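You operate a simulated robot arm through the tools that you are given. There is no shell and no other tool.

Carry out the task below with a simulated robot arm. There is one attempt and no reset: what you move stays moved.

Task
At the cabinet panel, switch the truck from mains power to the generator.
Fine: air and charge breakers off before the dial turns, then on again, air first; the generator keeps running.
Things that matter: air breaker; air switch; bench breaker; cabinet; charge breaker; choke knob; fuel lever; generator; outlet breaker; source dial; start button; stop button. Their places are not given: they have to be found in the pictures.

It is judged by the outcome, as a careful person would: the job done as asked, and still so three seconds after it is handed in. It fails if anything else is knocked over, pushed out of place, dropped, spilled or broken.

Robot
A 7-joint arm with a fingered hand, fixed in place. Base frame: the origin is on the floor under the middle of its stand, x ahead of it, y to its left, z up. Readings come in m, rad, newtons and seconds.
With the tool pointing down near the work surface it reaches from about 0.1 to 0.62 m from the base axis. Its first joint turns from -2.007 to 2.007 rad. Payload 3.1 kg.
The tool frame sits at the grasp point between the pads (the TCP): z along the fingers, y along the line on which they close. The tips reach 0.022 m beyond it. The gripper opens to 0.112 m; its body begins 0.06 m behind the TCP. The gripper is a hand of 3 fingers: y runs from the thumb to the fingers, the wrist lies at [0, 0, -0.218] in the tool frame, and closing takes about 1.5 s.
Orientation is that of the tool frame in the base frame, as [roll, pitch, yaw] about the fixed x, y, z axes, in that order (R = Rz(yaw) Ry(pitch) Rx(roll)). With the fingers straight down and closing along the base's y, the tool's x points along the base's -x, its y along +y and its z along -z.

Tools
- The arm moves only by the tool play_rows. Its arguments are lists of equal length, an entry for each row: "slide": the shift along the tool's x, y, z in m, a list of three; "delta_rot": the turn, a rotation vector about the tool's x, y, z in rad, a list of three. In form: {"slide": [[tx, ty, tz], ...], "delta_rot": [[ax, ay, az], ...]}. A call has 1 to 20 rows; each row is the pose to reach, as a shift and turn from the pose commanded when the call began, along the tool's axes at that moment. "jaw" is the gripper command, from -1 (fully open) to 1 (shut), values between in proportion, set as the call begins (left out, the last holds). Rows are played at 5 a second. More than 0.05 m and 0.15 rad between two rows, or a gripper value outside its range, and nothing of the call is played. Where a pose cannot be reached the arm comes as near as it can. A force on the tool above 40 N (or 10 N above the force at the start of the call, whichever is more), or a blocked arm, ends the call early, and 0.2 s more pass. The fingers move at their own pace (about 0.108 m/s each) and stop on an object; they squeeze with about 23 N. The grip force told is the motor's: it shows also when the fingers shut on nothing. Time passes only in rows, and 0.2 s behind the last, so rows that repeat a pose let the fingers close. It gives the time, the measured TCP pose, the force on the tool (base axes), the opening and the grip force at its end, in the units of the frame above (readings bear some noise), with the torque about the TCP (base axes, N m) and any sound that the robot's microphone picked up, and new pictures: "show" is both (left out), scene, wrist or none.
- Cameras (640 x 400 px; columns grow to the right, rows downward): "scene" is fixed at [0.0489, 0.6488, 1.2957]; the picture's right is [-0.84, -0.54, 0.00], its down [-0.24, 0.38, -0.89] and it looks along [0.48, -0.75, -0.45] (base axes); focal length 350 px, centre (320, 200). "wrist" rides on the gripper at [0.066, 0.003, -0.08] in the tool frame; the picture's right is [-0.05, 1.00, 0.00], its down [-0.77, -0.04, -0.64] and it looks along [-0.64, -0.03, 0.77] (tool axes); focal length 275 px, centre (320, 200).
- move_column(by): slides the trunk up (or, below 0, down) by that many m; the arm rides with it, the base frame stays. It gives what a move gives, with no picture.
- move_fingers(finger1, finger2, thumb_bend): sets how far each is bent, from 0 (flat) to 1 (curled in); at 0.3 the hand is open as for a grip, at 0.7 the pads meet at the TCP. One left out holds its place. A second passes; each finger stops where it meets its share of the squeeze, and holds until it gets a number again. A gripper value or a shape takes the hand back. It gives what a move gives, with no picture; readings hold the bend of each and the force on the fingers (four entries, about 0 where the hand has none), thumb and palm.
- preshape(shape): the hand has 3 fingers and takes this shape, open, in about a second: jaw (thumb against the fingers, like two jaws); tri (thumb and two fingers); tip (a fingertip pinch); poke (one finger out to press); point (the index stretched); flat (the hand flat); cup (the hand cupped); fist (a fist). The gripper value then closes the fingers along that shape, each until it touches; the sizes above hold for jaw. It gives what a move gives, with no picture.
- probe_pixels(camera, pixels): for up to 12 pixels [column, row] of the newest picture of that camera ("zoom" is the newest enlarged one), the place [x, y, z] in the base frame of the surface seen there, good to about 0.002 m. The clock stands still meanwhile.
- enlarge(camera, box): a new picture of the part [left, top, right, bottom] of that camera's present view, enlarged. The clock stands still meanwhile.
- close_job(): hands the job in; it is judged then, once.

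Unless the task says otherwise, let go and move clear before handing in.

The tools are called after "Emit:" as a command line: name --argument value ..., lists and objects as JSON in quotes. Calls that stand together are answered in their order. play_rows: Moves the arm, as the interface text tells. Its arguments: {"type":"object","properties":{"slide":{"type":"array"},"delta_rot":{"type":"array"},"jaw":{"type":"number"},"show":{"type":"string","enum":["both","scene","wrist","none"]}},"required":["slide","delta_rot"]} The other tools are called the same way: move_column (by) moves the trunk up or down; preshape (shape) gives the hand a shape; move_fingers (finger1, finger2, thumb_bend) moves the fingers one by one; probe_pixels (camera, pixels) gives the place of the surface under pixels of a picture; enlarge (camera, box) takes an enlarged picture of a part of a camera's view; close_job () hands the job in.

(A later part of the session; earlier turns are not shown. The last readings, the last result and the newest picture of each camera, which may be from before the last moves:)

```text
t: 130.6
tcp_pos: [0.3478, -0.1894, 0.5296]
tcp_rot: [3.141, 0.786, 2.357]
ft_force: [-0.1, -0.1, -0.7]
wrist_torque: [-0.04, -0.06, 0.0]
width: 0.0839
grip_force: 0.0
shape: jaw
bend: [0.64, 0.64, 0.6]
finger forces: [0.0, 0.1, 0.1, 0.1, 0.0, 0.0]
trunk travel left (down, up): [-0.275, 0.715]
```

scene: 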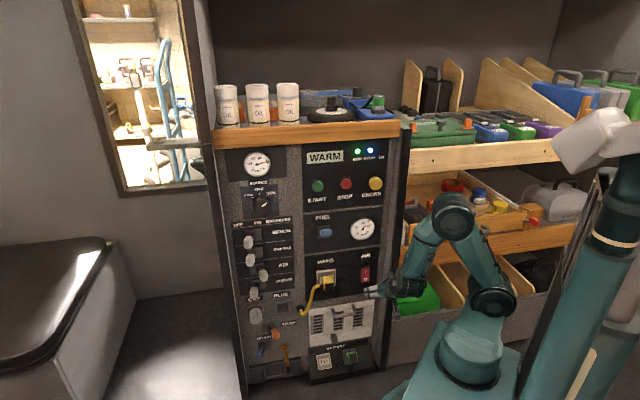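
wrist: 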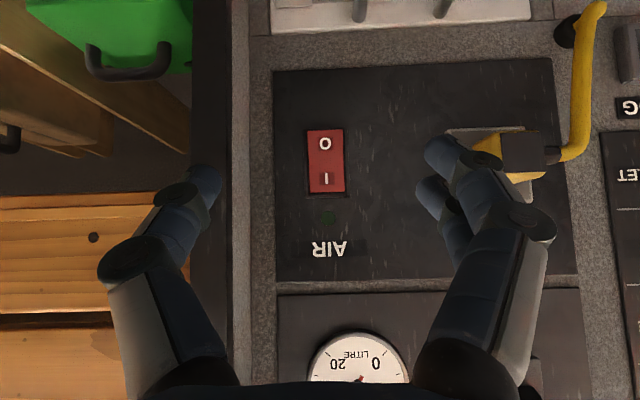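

Now there's a clear view of the AIR rocker at (325,160) and lamp at (328,218). I'll enlarge both views.

Emit:
enlarge --camera "wrist" --box '[260, 100, 420, 270]'

Emit:
enlarge --camera "scene" --box '[225, 130, 405, 290]'

Emit:
probe_pixels --camera "wrist" --pixels '[[325, 135], [325, 150], [325, 160], [325, 170], [325, 188], [328, 218], [280, 160], [380, 160], [510, 150], [215, 160], [243, 160], [330, 250]]'

```text
2.35 times, centred on (340, 185) of wrist
```

zoom: 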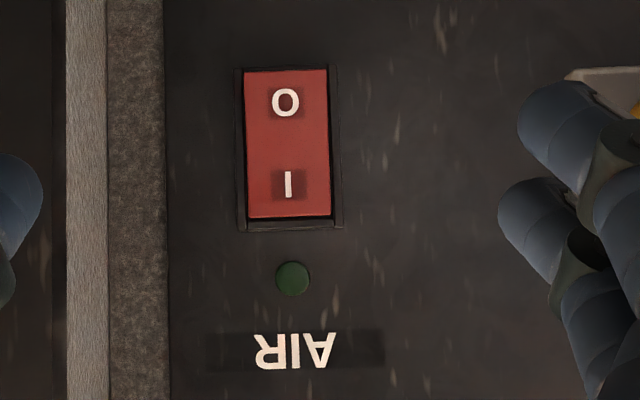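

```text
2.50 times, centred on (315, 210) of scene
```

zoom: 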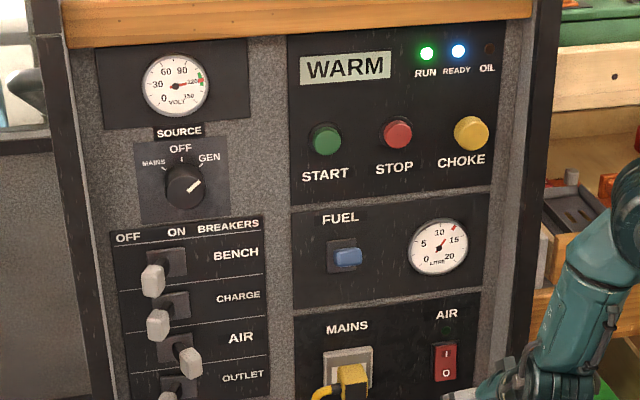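

```text
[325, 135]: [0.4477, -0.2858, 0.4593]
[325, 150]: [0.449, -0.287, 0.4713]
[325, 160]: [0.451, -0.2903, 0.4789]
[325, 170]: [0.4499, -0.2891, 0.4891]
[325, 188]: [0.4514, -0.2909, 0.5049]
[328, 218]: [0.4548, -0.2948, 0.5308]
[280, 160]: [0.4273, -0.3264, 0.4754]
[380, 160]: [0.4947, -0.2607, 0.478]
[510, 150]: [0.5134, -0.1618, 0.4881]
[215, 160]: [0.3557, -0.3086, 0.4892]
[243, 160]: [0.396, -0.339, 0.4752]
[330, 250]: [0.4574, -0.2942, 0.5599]
```

The close view confirms: rocker at I (I half deeper by ~6 mm), lamp dark, breakers/dial/volts all as intended. I'll wait about 30 s more here, clear of everything, to rule out a restart delay.

Emit:
play_rows --slide '[[0, 0, 0], [0, 0, 0], [0, 0, 0], [0, 0, 0], [0, 0, 0], [0, 0, 0], [0, 0, 0], [0, 0, 0], [0, 0, 0], [0, 0, 0], [0, 0, 0], [0, 0, 0], [0, 0, 0], [0, 0, 0], [0, 0, 0], [0, 0, 0], [0, 0, 0], [0, 0, 0], [0, 0, 0], [0, 0, 0]]' --delta_rot '[[0, 0, 0], [0, 0, 0], [0, 0, 0], [0, 0, 0], [0, 0, 0], [0, 0, 0], [0, 0, 0], [0, 0, 0], [0, 0, 0], [0, 0, 0], [0, 0, 0], [0, 0, 0], [0, 0, 0], [0, 0, 0], [0, 0, 0], [0, 0, 0], [0, 0, 0], [0, 0, 0], [0, 0, 0], [0, 0, 0]]' --show "none"

Emit:
play_rows --slide '[[0, 0, 0], [0, 0, 0], [0, 0, 0], [0, 0, 0], [0, 0, 0], [0, 0, 0], [0, 0, 0], [0, 0, 0], [0, 0, 0], [0, 0, 0], [0, 0, 0], [0, 0, 0], [0, 0, 0], [0, 0, 0], [0, 0, 0], [0, 0, 0], [0, 0, 0], [0, 0, 0], [0, 0, 0], [0, 0, 0]]' --delta_rot '[[0, 0, 0], [0, 0, 0], [0, 0, 0], [0, 0, 0], [0, 0, 0], [0, 0, 0], [0, 0, 0], [0, 0, 0], [0, 0, 0], [0, 0, 0], [0, 0, 0], [0, 0, 0], [0, 0, 0], [0, 0, 0], [0, 0, 0], [0, 0, 0], [0, 0, 0], [0, 0, 0], [0, 0, 0], [0, 0, 0]]' --show "none"

Emit:
play_rows --slide '[[0, 0, 0], [0, 0, 0], [0, 0, 0], [0, 0, 0], [0, 0, 0], [0, 0, 0], [0, 0, 0], [0, 0, 0], [0, 0, 0], [0, 0, 0], [0, 0, 0], [0, 0, 0], [0, 0, 0], [0, 0, 0], [0, 0, 0], [0, 0, 0], [0, 0, 0], [0, 0, 0], [0, 0, 0], [0, 0, 0]]' --delta_rot '[[0, 0, 0], [0, 0, 0], [0, 0, 0], [0, 0, 0], [0, 0, 0], [0, 0, 0], [0, 0, 0], [0, 0, 0], [0, 0, 0], [0, 0, 0], [0, 0, 0], [0, 0, 0], [0, 0, 0], [0, 0, 0], [0, 0, 0], [0, 0, 0], [0, 0, 0], [0, 0, 0], [0, 0, 0], [0, 0, 0]]' --show "none"

Emit:
play_rows --slide '[[0, 0, 0], [0, 0, 0], [0, 0, 0], [0, 0, 0], [0, 0, 0], [0, 0, 0], [0, 0, 0], [0, 0, 0], [0, 0, 0], [0, 0, 0], [0, 0, 0], [0, 0, 0], [0, 0, 0], [0, 0, 0], [0, 0, 0], [0, 0, 0], [0, 0, 0], [0, 0, 0], [0, 0, 0], [0, 0, 0]]' --delta_rot '[[0, 0, 0], [0, 0, 0], [0, 0, 0], [0, 0, 0], [0, 0, 0], [0, 0, 0], [0, 0, 0], [0, 0, 0], [0, 0, 0], [0, 0, 0], [0, 0, 0], [0, 0, 0], [0, 0, 0], [0, 0, 0], [0, 0, 0], [0, 0, 0], [0, 0, 0], [0, 0, 0], [0, 0, 0], [0, 0, 0]]' --show "none"

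Emit:
play_rows --slide '[[0, 0, 0], [0, 0, 0], [0, 0, 0], [0, 0, 0], [0, 0, 0], [0, 0, 0], [0, 0, 0], [0, 0, 0], [0, 0, 0], [0, 0, 0], [0, 0, 0], [0, 0, 0], [0, 0, 0], [0, 0, 0], [0, 0, 0], [0, 0, 0], [0, 0, 0], [0, 0, 0], [0, 0, 0], [0, 0, 0]]' --delta_rot '[[0, 0, 0], [0, 0, 0], [0, 0, 0], [0, 0, 0], [0, 0, 0], [0, 0, 0], [0, 0, 0], [0, 0, 0], [0, 0, 0], [0, 0, 0], [0, 0, 0], [0, 0, 0], [0, 0, 0], [0, 0, 0], [0, 0, 0], [0, 0, 0], [0, 0, 0], [0, 0, 0], [0, 0, 0], [0, 0, 0]]' --show "none"

Emit:
play_rows --slide '[[0, 0, 0], [0, 0, 0], [0, 0, 0], [0, 0, 0], [0, 0, 0], [0, 0, 0], [0, 0, 0], [0, 0, 0], [0, 0, 0], [0, 0, 0], [0, 0, 0], [0, 0, 0], [0, 0, 0], [0, 0, 0], [0, 0, 0], [0, 0, 0], [0, 0, 0], [0, 0, 0], [0, 0, 0], [0, 0, 0]]' --delta_rot '[[0, 0, 0], [0, 0, 0], [0, 0, 0], [0, 0, 0], [0, 0, 0], [0, 0, 0], [0, 0, 0], [0, 0, 0], [0, 0, 0], [0, 0, 0], [0, 0, 0], [0, 0, 0], [0, 0, 0], [0, 0, 0], [0, 0, 0], [0, 0, 0], [0, 0, 0], [0, 0, 0], [0, 0, 0], [0, 0, 0]]' --show "both"

```text
t: 134.8
tcp_pos: [0.3481, -0.1888, 0.5292]
tcp_rot: [3.141, 0.784, 2.356]
ft_force: [0.5, -0.1, 0.1]
wrist_torque: [0.01, 0.01, 0.0]
width: 0.0836
grip_force: 0.0
shape: jaw
bend: [0.64, 0.64, 0.6]
finger forces: [0.0, 0.1, 0.1, 0.0, 0.0, 0.0]
trunk travel left (down, up): [-0.275, 0.715]
```

```text
t: 139.0
tcp_pos: [0.3477, -0.1883, 0.5293]
tcp_rot: [3.141, 0.786, 2.355]
ft_force: [0.0, 0.3, -0.1]
wrist_torque: [0.01, -0.01, 0.0]
width: 0.0838
grip_force: 0.1
shape: jaw
bend: [0.64, 0.64, 0.6]
finger forces: [0.1, 0.0, 0.0, 0.0, 0.0, 0.0]
trunk travel left (down, up): [-0.275, 0.715]
```

```text
t: 143.2
tcp_pos: [0.3471, -0.1902, 0.5292]
tcp_rot: [-3.141, 0.785, 2.356]
ft_force: [-0.8, -0.4, 0.0]
wrist_torque: [0.0, 0.03, -0.02]
width: 0.0838
grip_force: 0.1
shape: jaw
bend: [0.64, 0.64, 0.6]
finger forces: [0.0, 0.1, 0.0, 0.0, 0.0, 0.0]
trunk travel left (down, up): [-0.275, 0.715]
```

```text
t: 147.4
tcp_pos: [0.3482, -0.1885, 0.529]
tcp_rot: [-3.142, 0.785, 2.356]
ft_force: [0.1, -0.9, -0.2]
wrist_torque: [0.0, -0.03, 0.0]
width: 0.0835
grip_force: 0.0
shape: jaw
bend: [0.64, 0.64, 0.6]
finger forces: [0.0, 0.1, 0.1, 0.1, 0.0, 0.1]
trunk travel left (down, up): [-0.275, 0.715]
```

```text
t: 151.6
tcp_pos: [0.347, -0.189, 0.5303]
tcp_rot: [-3.141, 0.786, 2.356]
ft_force: [-0.7, -0.5, -0.2]
wrist_torque: [-0.03, 0.01, 0.02]
width: 0.0837
grip_force: 0.1
shape: jaw
bend: [0.64, 0.64, 0.6]
finger forces: [0.1, 0.0, 0.0, 0.0, 0.0, 0.0]
trunk travel left (down, up): [-0.275, 0.715]
```

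```text
t: 155.8
tcp_pos: [0.3476, -0.1883, 0.529]
tcp_rot: [-3.14, 0.786, 2.357]
ft_force: [-0.6, -0.3, 0.0]
wrist_torque: [0.01, 0.02, 0.04]
width: 0.0838
grip_force: 0.0
shape: jaw
bend: [0.64, 0.64, 0.6]
finger forces: [0.1, 0.0, 0.0, 0.1, 0.0, 0.1]
trunk travel left (down, up): [-0.275, 0.715]
```

scene: 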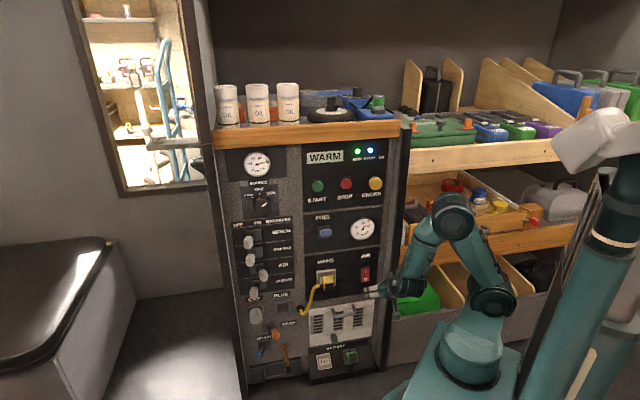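
wrist: 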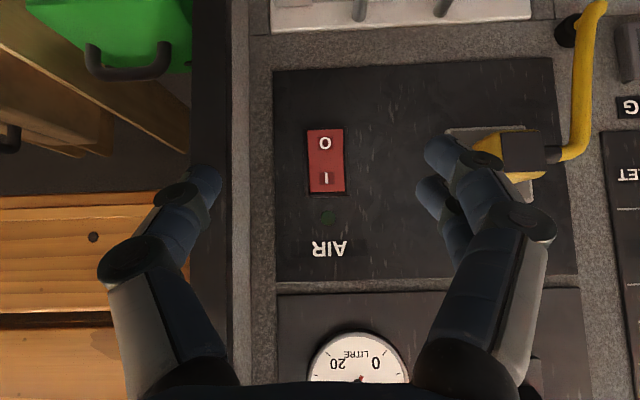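

Still dark after ~90 s: the air unit evidently doesn't restart by itself after a power loss, so its own switch needs cycling (O, then I) before charge goes on, leaving the switch as it was. I'll close the fingers here, clear of the panel, and look at the tip geometry for pressing.

Emit:
play_rows --slide '[[0, 0, 0], [0, 0, 0], [0, 0, 0], [0, 0, 0], [0, 0, 0], [0, 0, 0], [0, 0, 0]]' --delta_rot '[[0, 0, 0], [0, 0, 0], [0, 0, 0], [0, 0, 0], [0, 0, 0], [0, 0, 0], [0, 0, 0]]' --jaw 0.9 --show "wrist"

Emit:
enlarge --camera "wrist" --box '[220, 120, 420, 260]'

```text
t: 157.4
tcp_pos: [0.348, -0.1881, 0.5295]
tcp_rot: [3.142, 0.784, 2.357]
ft_force: [0.1, 0.1, -0.1]
wrist_torque: [-0.01, -0.02, 0.01]
width: 0.0061
grip_force: 0.1
shape: jaw
bend: [0.71, 0.71, 0.7]
finger forces: [0.0, 0.0, 0.0, 0.0, 0.0, 0.0]
trunk travel left (down, up): [-0.275, 0.715]
```

wrist: 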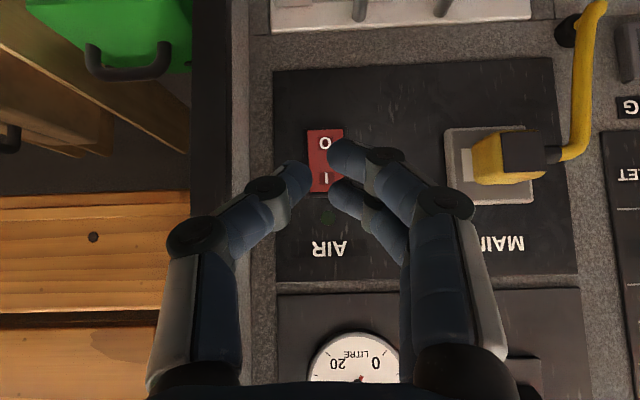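

```text
2.86 times, centred on (320, 190) of wrist
```

zoom: 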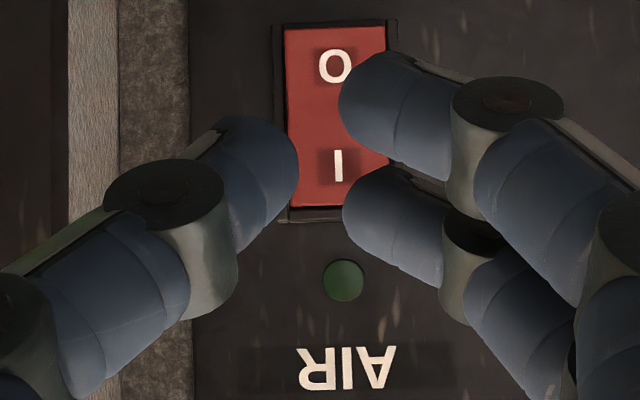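

I'll probe the tips to find what would touch first.

Emit:
probe_pixels --camera "zoom" --pixels '[[293, 160], [280, 135], [250, 125], [270, 200], [345, 100], [360, 70], [390, 58], [380, 130], [348, 200], [365, 180], [400, 170], [420, 250]]'

```text
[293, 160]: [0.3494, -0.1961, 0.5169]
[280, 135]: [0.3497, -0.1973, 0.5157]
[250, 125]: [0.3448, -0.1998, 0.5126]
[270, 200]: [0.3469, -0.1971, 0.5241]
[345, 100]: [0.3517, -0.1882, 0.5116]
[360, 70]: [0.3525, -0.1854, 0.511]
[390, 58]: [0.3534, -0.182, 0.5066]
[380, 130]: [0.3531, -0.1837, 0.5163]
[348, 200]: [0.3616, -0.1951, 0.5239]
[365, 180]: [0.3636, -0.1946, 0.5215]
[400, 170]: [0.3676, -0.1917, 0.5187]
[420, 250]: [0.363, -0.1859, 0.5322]
```

Finger 2's tip leads (about 0.025 m ahead of the TCP, 8 mm below, 8 mm left). I'll check the thumb's outer extent against the cabinet frame on the right.

Emit:
probe_pixels --camera "wrist" --pixels '[[170, 240], [160, 300], [150, 360], [175, 225], [222, 150], [232, 150], [228, 200], [248, 200], [450, 200], [475, 300], [505, 150], [450, 160]]'

```text
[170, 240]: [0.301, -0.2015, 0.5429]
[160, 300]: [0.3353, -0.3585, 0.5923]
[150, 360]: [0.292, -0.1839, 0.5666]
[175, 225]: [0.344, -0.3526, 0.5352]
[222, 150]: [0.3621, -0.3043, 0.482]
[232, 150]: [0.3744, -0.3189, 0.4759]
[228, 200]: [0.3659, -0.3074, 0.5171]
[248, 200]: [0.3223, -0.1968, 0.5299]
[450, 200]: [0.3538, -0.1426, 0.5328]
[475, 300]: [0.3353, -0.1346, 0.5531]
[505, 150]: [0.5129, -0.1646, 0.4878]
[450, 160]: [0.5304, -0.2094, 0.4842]
```

Clearances are fine (frame edge at s≈0.041, plug at s≈0.246). I'll move in front of the rocker's lower (O) half, stopping ~9 mm short of contact.

Emit:
play_rows --slide '[[-0.006, -0.001, 0.022], [-0.012, -0.002, 0.045], [-0.018, -0.004, 0.067], [-0.024, -0.005, 0.09], [-0.0297, -0.006, 0.1117], [-0.0297, -0.006, 0.1117]]' --delta_rot '[[0, 0, 0], [0, 0, 0], [0, 0, 0], [0, 0, 0], [0, 0, 0], [0, 0, 0]]'

Emit:
enlarge --camera "wrist" --box '[220, 120, 420, 260]'

```text
t: 158.8
tcp_pos: [0.4132, -0.2636, 0.4739]
tcp_rot: [3.141, 0.786, 2.356]
ft_force: [-0.2, 0.4, -0.2]
wrist_torque: [-0.01, 0.0, -0.01]
width: 0.0062
grip_force: 0.0
shape: jaw
bend: [0.71, 0.71, 0.7]
finger forces: [0.0, 0.0, 0.1, 0.1, 0.0, 0.0]
trunk travel left (down, up): [-0.275, 0.715]
```

scene: 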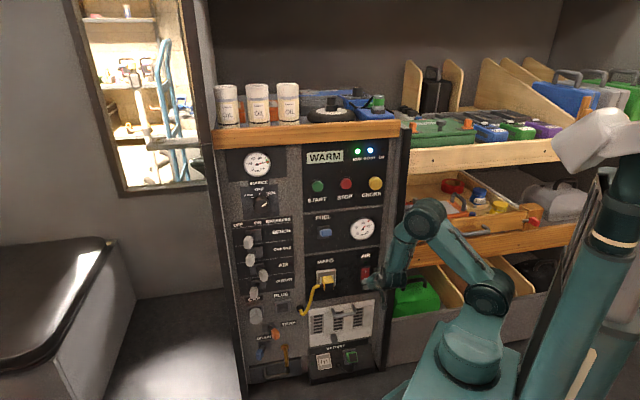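
wrist: 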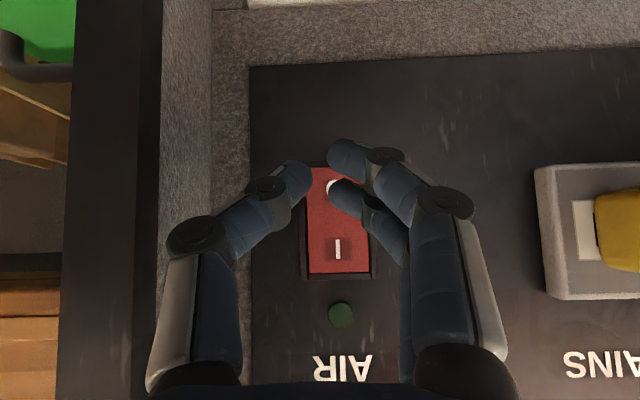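

```text
2.86 times, centred on (320, 190) of wrist
```

zoom: 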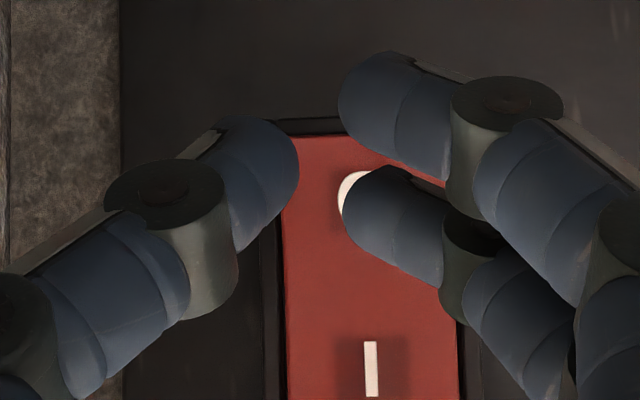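

Finger 2's tip hovers over the O. I'll press straight in, with forces read at each small step.

Emit:
play_rows --slide '[[-0.0035, 0, 0.0035], [-0.007, 0, 0.007], [-0.0099, 0, 0.0099], [-0.0127, 0, 0.0127], [-0.0127, 0, 0.0127]]' --delta_rot '[[0, 0, 0], [0, 0, 0], [0, 0, 0], [0, 0, 0], [0, 0, 0]]' --show "wrist"

```text
t: 160.0
tcp_pos: [0.4264, -0.275, 0.472]
tcp_rot: [-3.139, 0.783, 2.358]
ft_force: [-4.7, 6.5, -1.2]
wrist_torque: [0.05, 0.06, 0.09]
width: 0.0061
grip_force: 0.1
shape: jaw
bend: [0.71, 0.72, 0.7]
finger forces: [0.1, 8.7, 0.1, 0.1, 0.1, 0.0]
trunk travel left (down, up): [-0.275, 0.715]
```

wrist: 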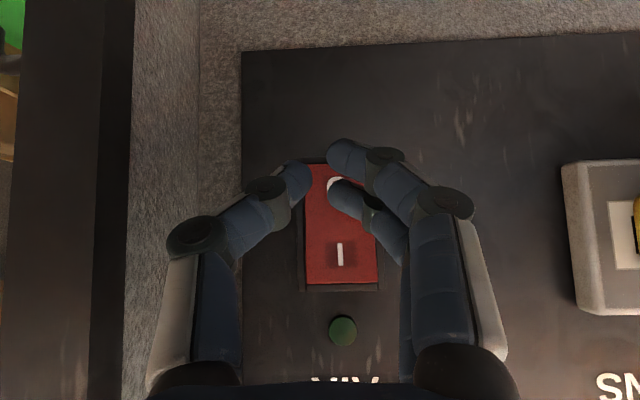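

Finger 2 is pressing on the O half with about 8.7 N. I'll press a few mm further and see whether it tips.

Emit:
play_rows --slide '[[-0.0021, 0, 0.0021], [-0.0042, 0, 0.0042], [-0.0042, 0, 0.0042]]' --delta_rot '[[0, 0, 0], [0, 0, 0], [0, 0, 0]]' --show "wrist"

Emit:
enlarge --camera "wrist" --box '[260, 130, 440, 360]'

```text
t: 160.7
tcp_pos: [0.4283, -0.275, 0.4687]
tcp_rot: [-3.137, 0.771, 2.371]
ft_force: [-8.9, 13.7, 0.1]
wrist_torque: [0.12, 0.09, 0.1]
width: 0.007
grip_force: 0.0
shape: jaw
bend: [0.71, 0.74, 0.7]
finger forces: [0.1, 16.5, 0.0, 0.0, 0.0, 0.0]
trunk travel left (down, up): [-0.275, 0.715]
stopped in row 3: the force on the tool passed its limit at 41 N (the readings are from after the stop); the commanded pose is now the measured one
```

wrist: 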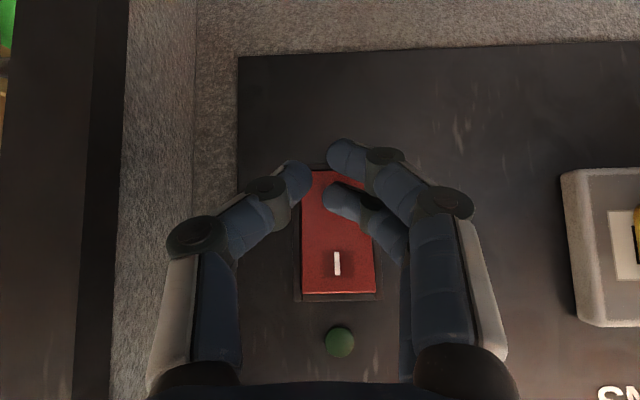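

```text
1.74 times, centred on (350, 245) of wrist
```

zoom: 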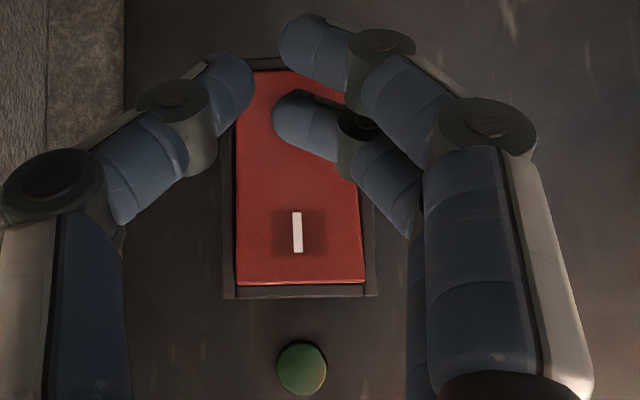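

The rocker tipped: its O half went in and the I half now stands out. I'll retreat, check it, and move up in front of the I half.

Emit:
play_rows --slide '[[0.007, 0, -0.007], [0.0141, 0, -0.0141], [0.0, 0, -0.028], [-0.0135, 0, -0.0417], [-0.0135, 0, -0.0417]]' --delta_rot '[[0, 0, 0], [0, 0, 0], [0, 0, 0], [0, 0, 0], [0, 0, 0]]'

Emit:
probe_pixels --camera "wrist" --pixels '[[325, 150], [325, 120], [310, 130], [335, 215], [340, 225]]'

Emit:
enlarge --camera "wrist" --box '[240, 80, 440, 280]'

```text
t: 161.9
tcp_pos: [0.4157, -0.2645, 0.5065]
tcp_rot: [-3.137, 0.774, 2.365]
ft_force: [-0.8, 0.1, -0.4]
wrist_torque: [-0.01, 0.02, -0.02]
width: 0.0056
grip_force: 0.2
shape: jaw
bend: [0.71, 0.71, 0.7]
finger forces: [0.1, 0.0, 0.1, 0.0, 0.1, 0.0]
trunk travel left (down, up): [-0.275, 0.715]
```

scene: 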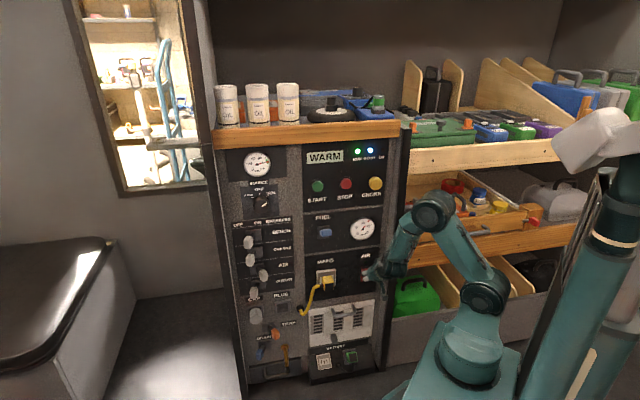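
wrist: 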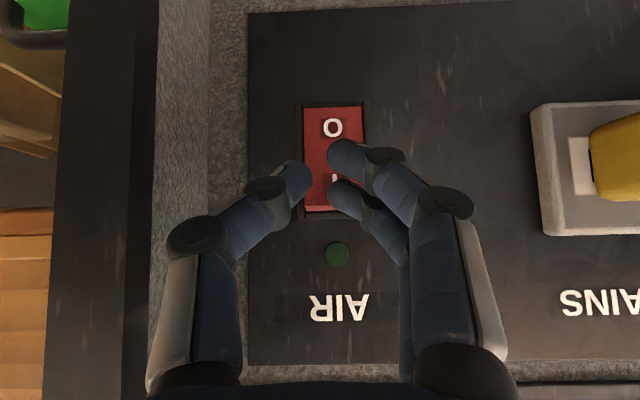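

```text
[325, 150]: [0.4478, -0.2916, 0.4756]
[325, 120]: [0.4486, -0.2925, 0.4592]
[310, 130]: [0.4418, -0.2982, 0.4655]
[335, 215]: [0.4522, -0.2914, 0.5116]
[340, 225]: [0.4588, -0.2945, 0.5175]
```

```text
2.00 times, centred on (340, 180) of wrist
```

zoom: 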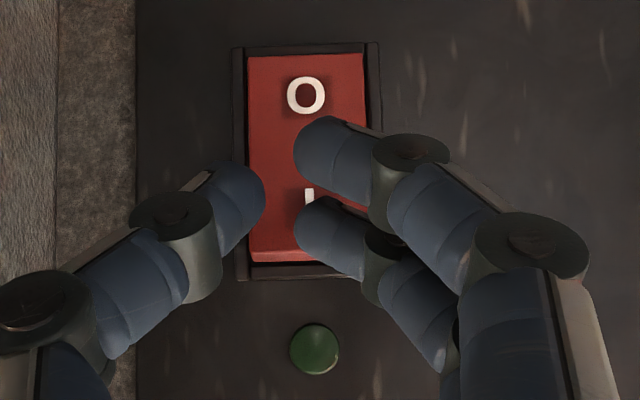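

The rocker is at O now (O half at depth 0.524), lamp dark as expected, and finger 2 is in front of the I half. I'll press I slowly.

Emit:
play_rows --slide '[[-0.0063, 0, 0.0021], [-0.0092, 0, 0.005], [-0.0113, 0, 0.0071], [-0.0131, 0, 0.0089], [-0.0138, 0, 0.0096], [-0.0145, 0, 0.0103]]' --delta_rot '[[0, 0, 0], [0, 0, 0], [0, 0, 0], [0, 0, 0], [0, 0, 0], [0, 0, 0]]' --show "wrist"

Emit:
enlarge --camera "wrist" --box '[240, 80, 440, 280]'

```text
t: 163.3
tcp_pos: [0.428, -0.2748, 0.5118]
tcp_rot: [-3.135, 0.775, 2.367]
ft_force: [-1.9, 2.7, 0.0]
wrist_torque: [-0.01, 0.0, 0.05]
width: 0.0063
grip_force: 0.1
shape: jaw
bend: [0.71, 0.71, 0.7]
finger forces: [0.0, 3.8, 0.0, 0.0, 0.1, 0.0]
trunk travel left (down, up): [-0.275, 0.715]
```

wrist: 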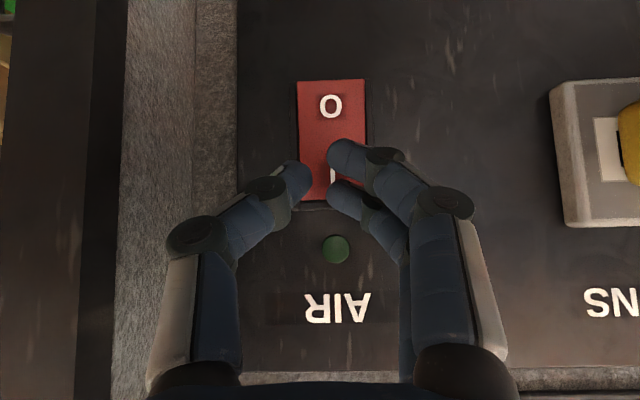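

```text
2.00 times, centred on (340, 180) of wrist
```

zoom: 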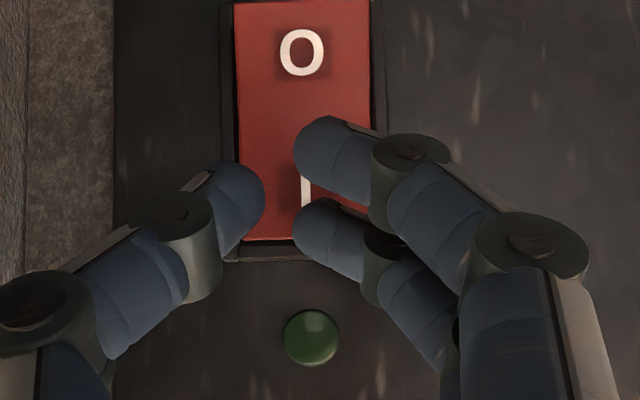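

The O half stands out again and the I half is in. I'll retreat and check lamp and rocker.

Emit:
play_rows --slide '[[0.01, 0, -0.01], [0.02, 0, -0.02], [0.035, 0, -0.035], [0.05, 0, -0.05], [0.05, 0, -0.05], [0.05, 0, -0.05], [0.05, 0, -0.05], [0.05, 0, -0.05], [0.05, 0, -0.05], [0.05, 0, -0.05]]' --delta_rot '[[0, 0, 0], [0, 0, 0], [0, 0, 0], [0, 0, 0], [0, 0, 0], [0, 0, 0], [0, 0, 0], [0, 0, 0], [0, 0, 0], [0, 0, 0]]'

Emit:
enlarge --camera "scene" --box '[225, 130, 405, 290]'

Emit:
enlarge --camera "wrist" --box '[260, 60, 420, 260]'

```text
t: 165.5
tcp_pos: [0.3773, -0.2243, 0.5132]
tcp_rot: [-3.138, 0.776, 2.365]
ft_force: [0.4, -0.1, 0.1]
wrist_torque: [-0.02, -0.01, 0.03]
width: 0.0058
grip_force: 0.1
shape: jaw
bend: [0.71, 0.71, 0.7]
finger forces: [0.0, 0.0, 0.0, 0.0, 0.1, 0.0]
trunk travel left (down, up): [-0.275, 0.715]
```

scene: 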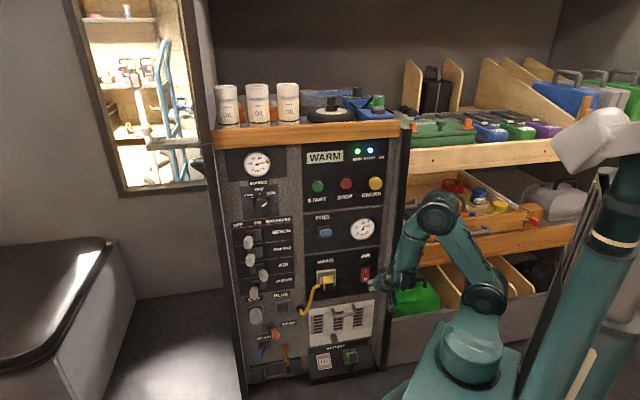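
wrist: 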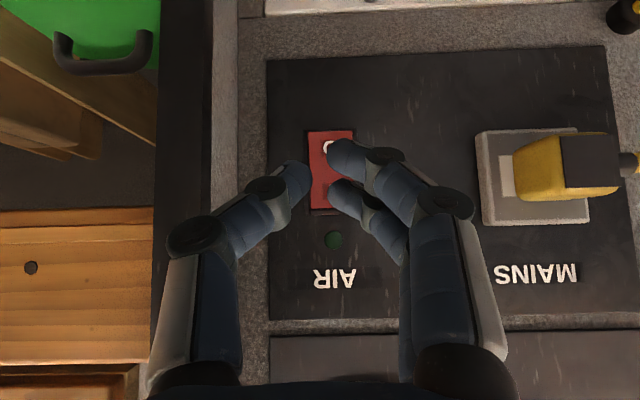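

```text
2.50 times, centred on (315, 210) of scene
```

zoom: 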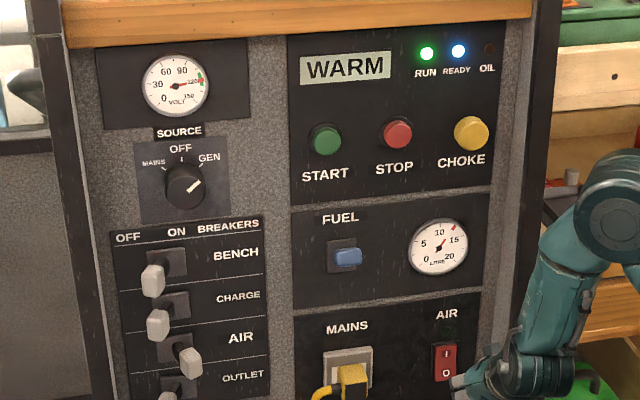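

```text
2.00 times, centred on (340, 160) of wrist
```

zoom: 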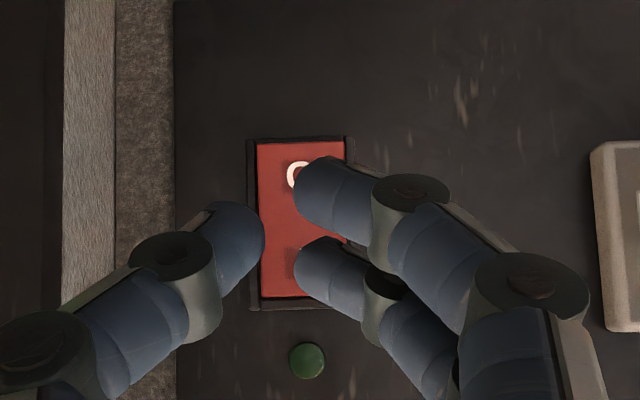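

The lamp is still dark. I'll open the fingers for a clear view and probe whether the rocker is fully at I.

Emit:
play_rows --slide '[[0, 0, 0], [0, 0, 0], [0, 0, 0], [0, 0, 0], [0, 0, 0], [0, 0, 0], [0, 0, 0], [0, 0, 0], [0, 0, 0], [0, 0, 0], [0, 0, 0], [0, 0, 0], [0, 0, 0], [0, 0, 0], [0, 0, 0]]' --delta_rot '[[0, 0, 0], [0, 0, 0], [0, 0, 0], [0, 0, 0], [0, 0, 0], [0, 0, 0], [0, 0, 0], [0, 0, 0], [0, 0, 0], [0, 0, 0], [0, 0, 0], [0, 0, 0], [0, 0, 0], [0, 0, 0], [0, 0, 0]]' --jaw -0.3

Emit:
enlarge --camera "wrist" --box '[260, 100, 420, 270]'

Emit:
probe_pixels --camera "wrist" --pixels '[[330, 138], [330, 150], [330, 160], [330, 170], [330, 180], [330, 190], [330, 203], [334, 240]]'

```text
t: 168.7
tcp_pos: [0.3764, -0.2235, 0.5129]
tcp_rot: [-3.135, 0.777, 2.365]
ft_force: [-0.5, 0.0, -0.2]
wrist_torque: [-0.04, 0.02, -0.02]
width: 0.0724
grip_force: 0.0
shape: jaw
bend: [0.7, 0.7, 0.67]
finger forces: [0.1, 0.1, 0.0, 0.0, 0.0, 0.1]
trunk travel left (down, up): [-0.275, 0.715]
```

scene: 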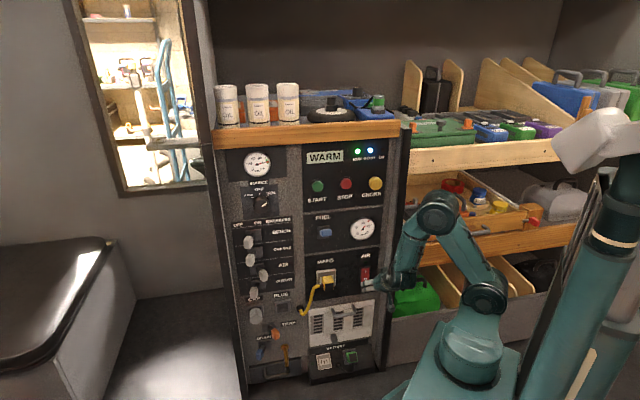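
wrist: 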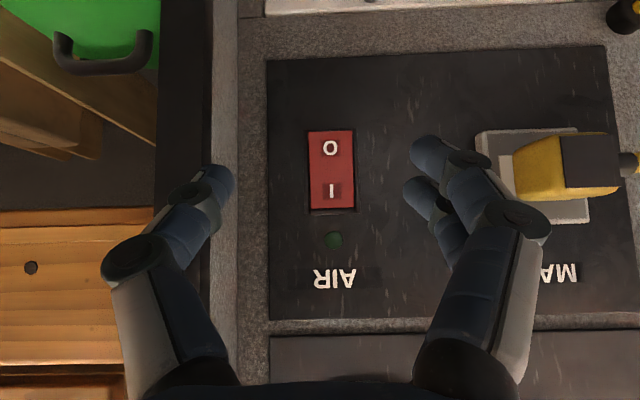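

```text
2.35 times, centred on (340, 185) of wrist
```

zoom: 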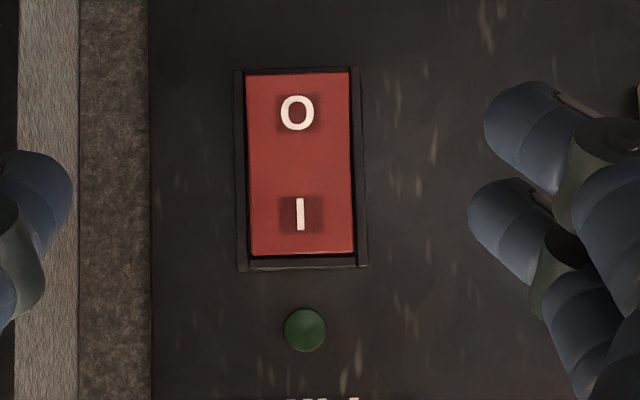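

```text
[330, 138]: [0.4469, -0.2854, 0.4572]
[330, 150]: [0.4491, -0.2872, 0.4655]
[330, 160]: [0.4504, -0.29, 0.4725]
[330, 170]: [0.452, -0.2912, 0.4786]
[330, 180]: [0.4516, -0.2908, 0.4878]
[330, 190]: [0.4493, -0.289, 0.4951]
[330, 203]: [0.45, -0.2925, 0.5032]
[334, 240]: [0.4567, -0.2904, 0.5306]
```

The rocker is fully back at I and yet the lamp stays dark, so the switch wasn't the cause. With the view now unobstructed, I'll compare the air lever's exact position with the very first picture.

Emit:
enlarge --camera "scene" --box '[225, 225, 305, 275]'

Emit:
probe_pixels --camera "zoom" --pixels '[[310, 390], [290, 380], [330, 380], [240, 380], [220, 260], [200, 230], [180, 140]]'

Emit:
enlarge --camera "scene" --box '[225, 255, 305, 305]'

```text
8.00 times, centred on (265, 250) of scene
```

zoom: 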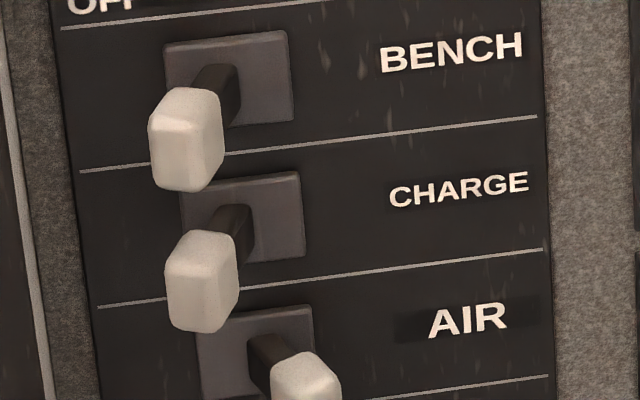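

```text
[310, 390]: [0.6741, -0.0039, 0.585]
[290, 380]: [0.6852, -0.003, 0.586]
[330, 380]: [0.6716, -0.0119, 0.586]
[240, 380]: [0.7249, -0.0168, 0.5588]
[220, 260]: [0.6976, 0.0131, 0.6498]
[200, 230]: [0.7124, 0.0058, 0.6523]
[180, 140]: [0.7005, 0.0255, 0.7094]
```

```text
8.00 times, centred on (265, 280) of scene
```

zoom: 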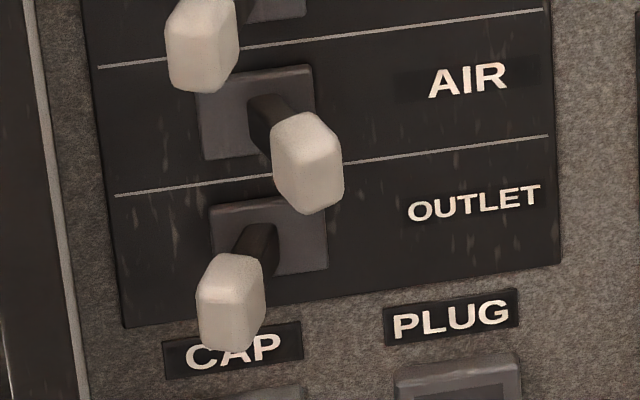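

The air lever is pixel-for-pixel where it was at the start when ON, so the breaker is on. I'll wait some 15 s after the switch cycle and look at the lamp again.

Emit:
play_rows --slide '[[0, 0, 0], [0, 0, 0], [0, 0, 0], [0, 0, 0], [0, 0, 0], [0, 0, 0], [0, 0, 0], [0, 0, 0], [0, 0, 0], [0, 0, 0], [0, 0, 0], [0, 0, 0], [0, 0, 0], [0, 0, 0], [0, 0, 0], [0, 0, 0], [0, 0, 0], [0, 0, 0], [0, 0, 0], [0, 0, 0]]' --delta_rot '[[0, 0, 0], [0, 0, 0], [0, 0, 0], [0, 0, 0], [0, 0, 0], [0, 0, 0], [0, 0, 0], [0, 0, 0], [0, 0, 0], [0, 0, 0], [0, 0, 0], [0, 0, 0], [0, 0, 0], [0, 0, 0], [0, 0, 0], [0, 0, 0], [0, 0, 0], [0, 0, 0], [0, 0, 0], [0, 0, 0]]' --show "none"

Emit:
play_rows --slide '[[0, 0, 0], [0, 0, 0], [0, 0, 0], [0, 0, 0], [0, 0, 0], [0, 0, 0], [0, 0, 0], [0, 0, 0], [0, 0, 0], [0, 0, 0], [0, 0, 0], [0, 0, 0], [0, 0, 0], [0, 0, 0], [0, 0, 0], [0, 0, 0], [0, 0, 0], [0, 0, 0], [0, 0, 0], [0, 0, 0]]' --delta_rot '[[0, 0, 0], [0, 0, 0], [0, 0, 0], [0, 0, 0], [0, 0, 0], [0, 0, 0], [0, 0, 0], [0, 0, 0], [0, 0, 0], [0, 0, 0], [0, 0, 0], [0, 0, 0], [0, 0, 0], [0, 0, 0], [0, 0, 0], [0, 0, 0], [0, 0, 0], [0, 0, 0], [0, 0, 0], [0, 0, 0]]' --show "none"

Emit:
play_rows --slide '[[0, 0, 0], [0, 0, 0], [0, 0, 0], [0, 0, 0], [0, 0, 0], [0, 0, 0], [0, 0, 0], [0, 0, 0], [0, 0, 0], [0, 0, 0], [0, 0, 0], [0, 0, 0], [0, 0, 0], [0, 0, 0], [0, 0, 0], [0, 0, 0], [0, 0, 0], [0, 0, 0], [0, 0, 0], [0, 0, 0]]' --delta_rot '[[0, 0, 0], [0, 0, 0], [0, 0, 0], [0, 0, 0], [0, 0, 0], [0, 0, 0], [0, 0, 0], [0, 0, 0], [0, 0, 0], [0, 0, 0], [0, 0, 0], [0, 0, 0], [0, 0, 0], [0, 0, 0], [0, 0, 0], [0, 0, 0], [0, 0, 0], [0, 0, 0], [0, 0, 0], [0, 0, 0]]' --show "both"

Emit:
enlarge --camera "scene" --box '[225, 130, 405, 290]'

```text
t: 172.9
tcp_pos: [0.3776, -0.2239, 0.5141]
tcp_rot: [-3.136, 0.775, 2.365]
ft_force: [-0.3, 0.1, 0.2]
wrist_torque: [0.0, 0.02, -0.02]
width: 0.0724
grip_force: 0.0
shape: jaw
bend: [0.7, 0.7, 0.67]
finger forces: [0.0, 0.0, 0.1, 0.0, 0.0, 0.0]
trunk travel left (down, up): [-0.275, 0.715]
```

```text
t: 177.1
tcp_pos: [0.3779, -0.2249, 0.5126]
tcp_rot: [-3.136, 0.776, 2.365]
ft_force: [0.0, -0.2, -0.3]
wrist_torque: [0.02, -0.03, 0.02]
width: 0.0724
grip_force: 0.1
shape: jaw
bend: [0.7, 0.7, 0.67]
finger forces: [0.0, 0.0, 0.0, 0.1, 0.0, 0.0]
trunk travel left (down, up): [-0.275, 0.715]
```

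```text
t: 181.3
tcp_pos: [0.378, -0.2248, 0.5134]
tcp_rot: [-3.137, 0.776, 2.364]
ft_force: [-0.6, -0.1, -0.6]
wrist_torque: [0.01, 0.0, 0.0]
width: 0.0723
grip_force: 0.1
shape: jaw
bend: [0.7, 0.7, 0.67]
finger forces: [0.0, 0.0, 0.0, 0.0, 0.0, 0.0]
trunk travel left (down, up): [-0.275, 0.715]
```

scene: 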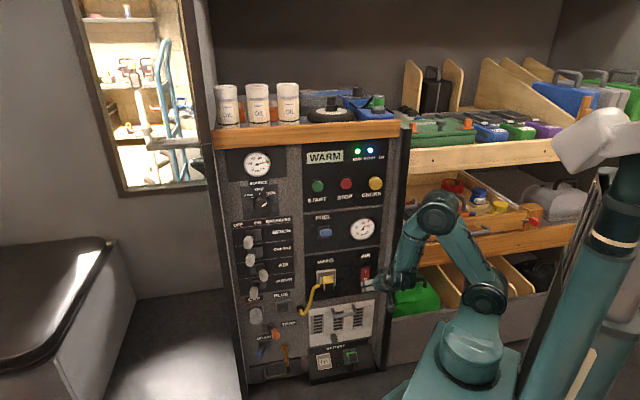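
wrist: 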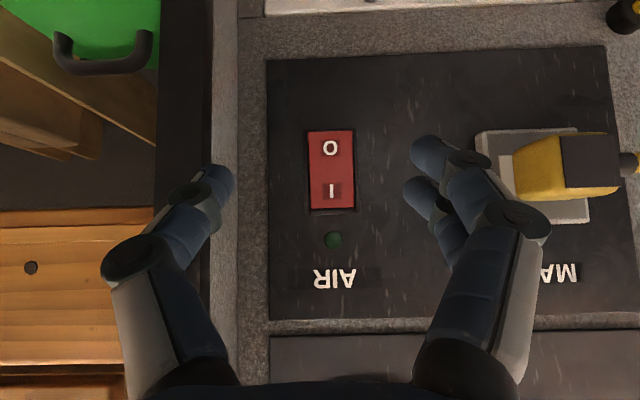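

```text
2.50 times, centred on (315, 210) of scene
```

zoom: 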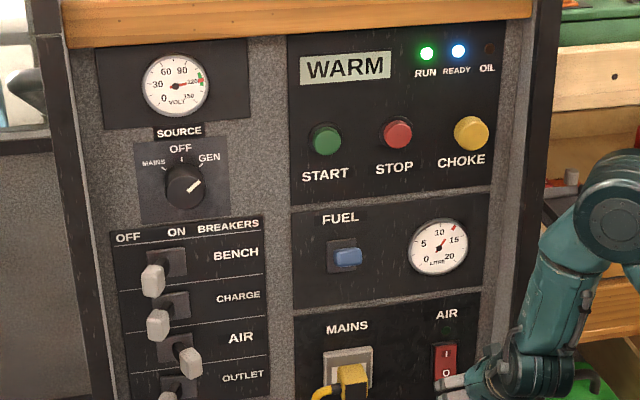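

Everything reads as required (dial GEN, 120 V, RUN/READY lit, air breaker ON, rocker at I), so the lamp isn't something I can influence further. I'll return along the same safe path to the charge lever with a 0.05 m fork.

Emit:
play_rows --slide '[[0.016, 0, -0.016], [0.0321, 0, -0.0315], [0.0244, 0.0366, -0.0393], [0.0167, 0.0733, -0.0472], [0.0091, 0.1099, -0.055], [0.0014, 0.1465, -0.0628], [-0.0063, 0.1832, -0.0706], [-0.014, 0.2198, -0.0785], [-0.0217, 0.2565, -0.0863], [-0.0293, 0.2931, -0.0941], [-0.037, 0.3297, -0.102], [-0.0447, 0.3664, -0.1098], [-0.0524, 0.403, -0.1176], [-0.0524, 0.403, -0.1176]]' --delta_rot '[[0, 0, 0], [0, 0, 0], [0, -0.0723, 0], [0, -0.1446, 0], [0, -0.2169, 0], [0, -0.2892, 0], [0, -0.3615, 0], [0, -0.4338, 0], [0, -0.506, 0], [0, -0.5783, 0], [0, -0.6505, 0], [0, -0.7228, 0], [0, -0.795, 0], [0, -0.795, 0]]' --jaw 0.1

Emit:
play_rows --slide '[[0, 0, 0]]' --delta_rot '[[0, 0, 0]]' --show "none"

Emit:
probe_pixels --camera "wrist" --pixels '[[320, 60], [320, 75], [320, 90], [300, 75], [340, 75], [330, 90]]'

```text
t: 184.3
tcp_pos: [0.6281, 0.0975, 0.6328]
tcp_rot: [-1.545, 1.566, -2.324]
ft_force: [0.6, -1.2, -0.3]
wrist_torque: [-0.04, 0.01, -0.03]
width: 0.051
grip_force: 0.2
shape: jaw
bend: [0.73, 0.73, 0.7]
finger forces: [0.0, 0.1, 0.0, 0.1, 0.1, 0.0]
trunk travel left (down, up): [-0.275, 0.715]
```

scene: 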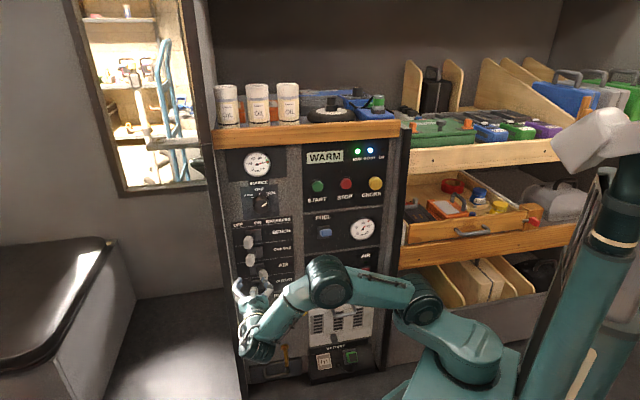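
wrist: 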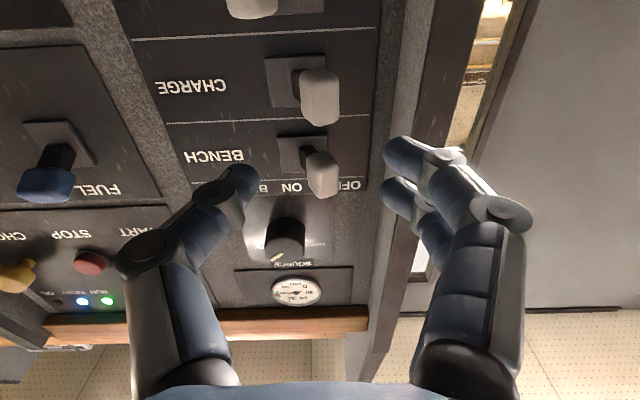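

```text
t: 184.7
tcp_pos: [0.6274, 0.0969, 0.6321]
tcp_rot: [-1.745, 1.566, -2.525]
ft_force: [0.1, -0.2, -0.1]
wrist_torque: [-0.02, -0.01, 0.0]
width: 0.0509
grip_force: 0.0
shape: jaw
bend: [0.73, 0.73, 0.7]
finger forces: [0.1, 0.0, 0.1, 0.0, 0.1, 0.0]
trunk travel left (down, up): [-0.275, 0.715]
```

```text
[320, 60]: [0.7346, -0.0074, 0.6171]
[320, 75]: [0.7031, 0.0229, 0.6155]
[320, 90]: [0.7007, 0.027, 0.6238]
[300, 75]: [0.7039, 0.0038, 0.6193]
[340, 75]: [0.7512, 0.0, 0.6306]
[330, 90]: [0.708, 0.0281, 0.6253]
```

The fork is centred on the charge cap (s≈0.512, z≈0.633). I'll advance around it.

Emit:
play_rows --slide '[[0, -0.001, 0.02], [0, -0.001, 0.04], [0, -0.001, 0.06], [0, -0.001, 0.08], [0, -0.001, 0.1], [0, -0.001, 0.1]]' --delta_rot '[[0, 0, 0], [0, 0, 0], [0, 0, 0], [0, 0, 0], [0, 0, 0], [0, 0, 0]]' --show "wrist"

```text
t: 186.1
tcp_pos: [0.7006, 0.0241, 0.6328]
tcp_rot: [-1.804, 1.567, -2.583]
ft_force: [-0.2, 0.1, 0.1]
wrist_torque: [-0.03, 0.03, -0.03]
width: 0.0508
grip_force: 0.0
shape: jaw
bend: [0.73, 0.73, 0.7]
finger forces: [0.0, 0.1, 0.0, 0.1, 0.1, 0.0]
trunk travel left (down, up): [-0.275, 0.715]
```

wrist: 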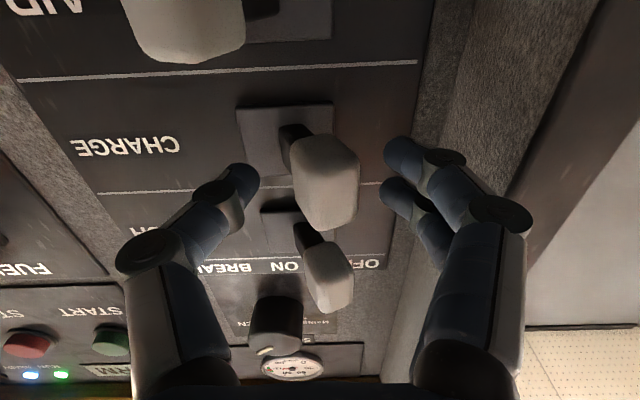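

The charge cap is flanked by the tips. Now push it right to ON until it meets its stop, then ease back and retreat.

Emit:
play_rows --slide '[[0, -0.008, 0], [0, -0.016, 0], [0, -0.024, 0], [0, -0.032, 0], [0, -0.04, 0], [0, -0.046, 0], [0, -0.05, 0], [0, -0.0515, 0], [0, -0.0515, 0]]' --delta_rot '[[0, 0, 0], [0, 0, 0], [0, 0, 0], [0, 0, 0], [0, 0, 0], [0, 0, 0], [0, 0, 0], [0, 0, 0], [0, 0, 0]]'

```text
t: 188.1
tcp_pos: [0.6638, -0.0145, 0.6305]
tcp_rot: [-1.719, 1.567, -2.5]
ft_force: [2.0, 4.7, -0.7]
wrist_torque: [-0.02, 0.03, 0.19]
width: 0.055
grip_force: 0.1
shape: jaw
bend: [0.72, 0.72, 0.7]
finger forces: [2.9, 2.7, 0.1, 0.0, 0.1, 0.0]
trunk travel left (down, up): [-0.275, 0.715]
```

scene: 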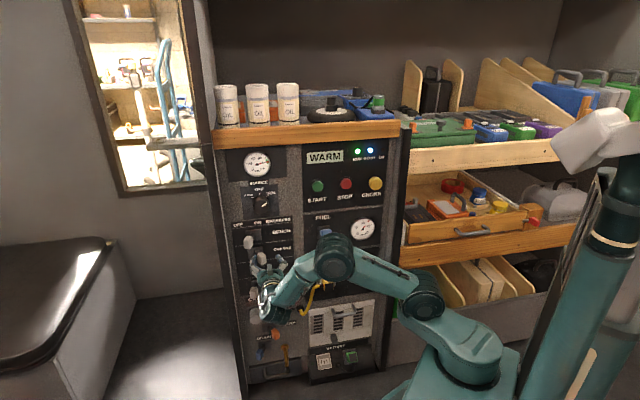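
wrist: 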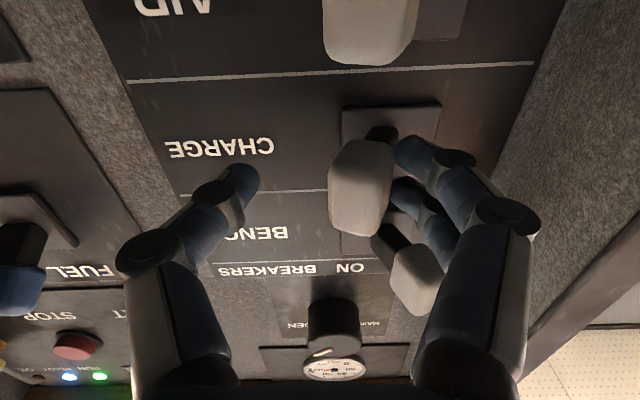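

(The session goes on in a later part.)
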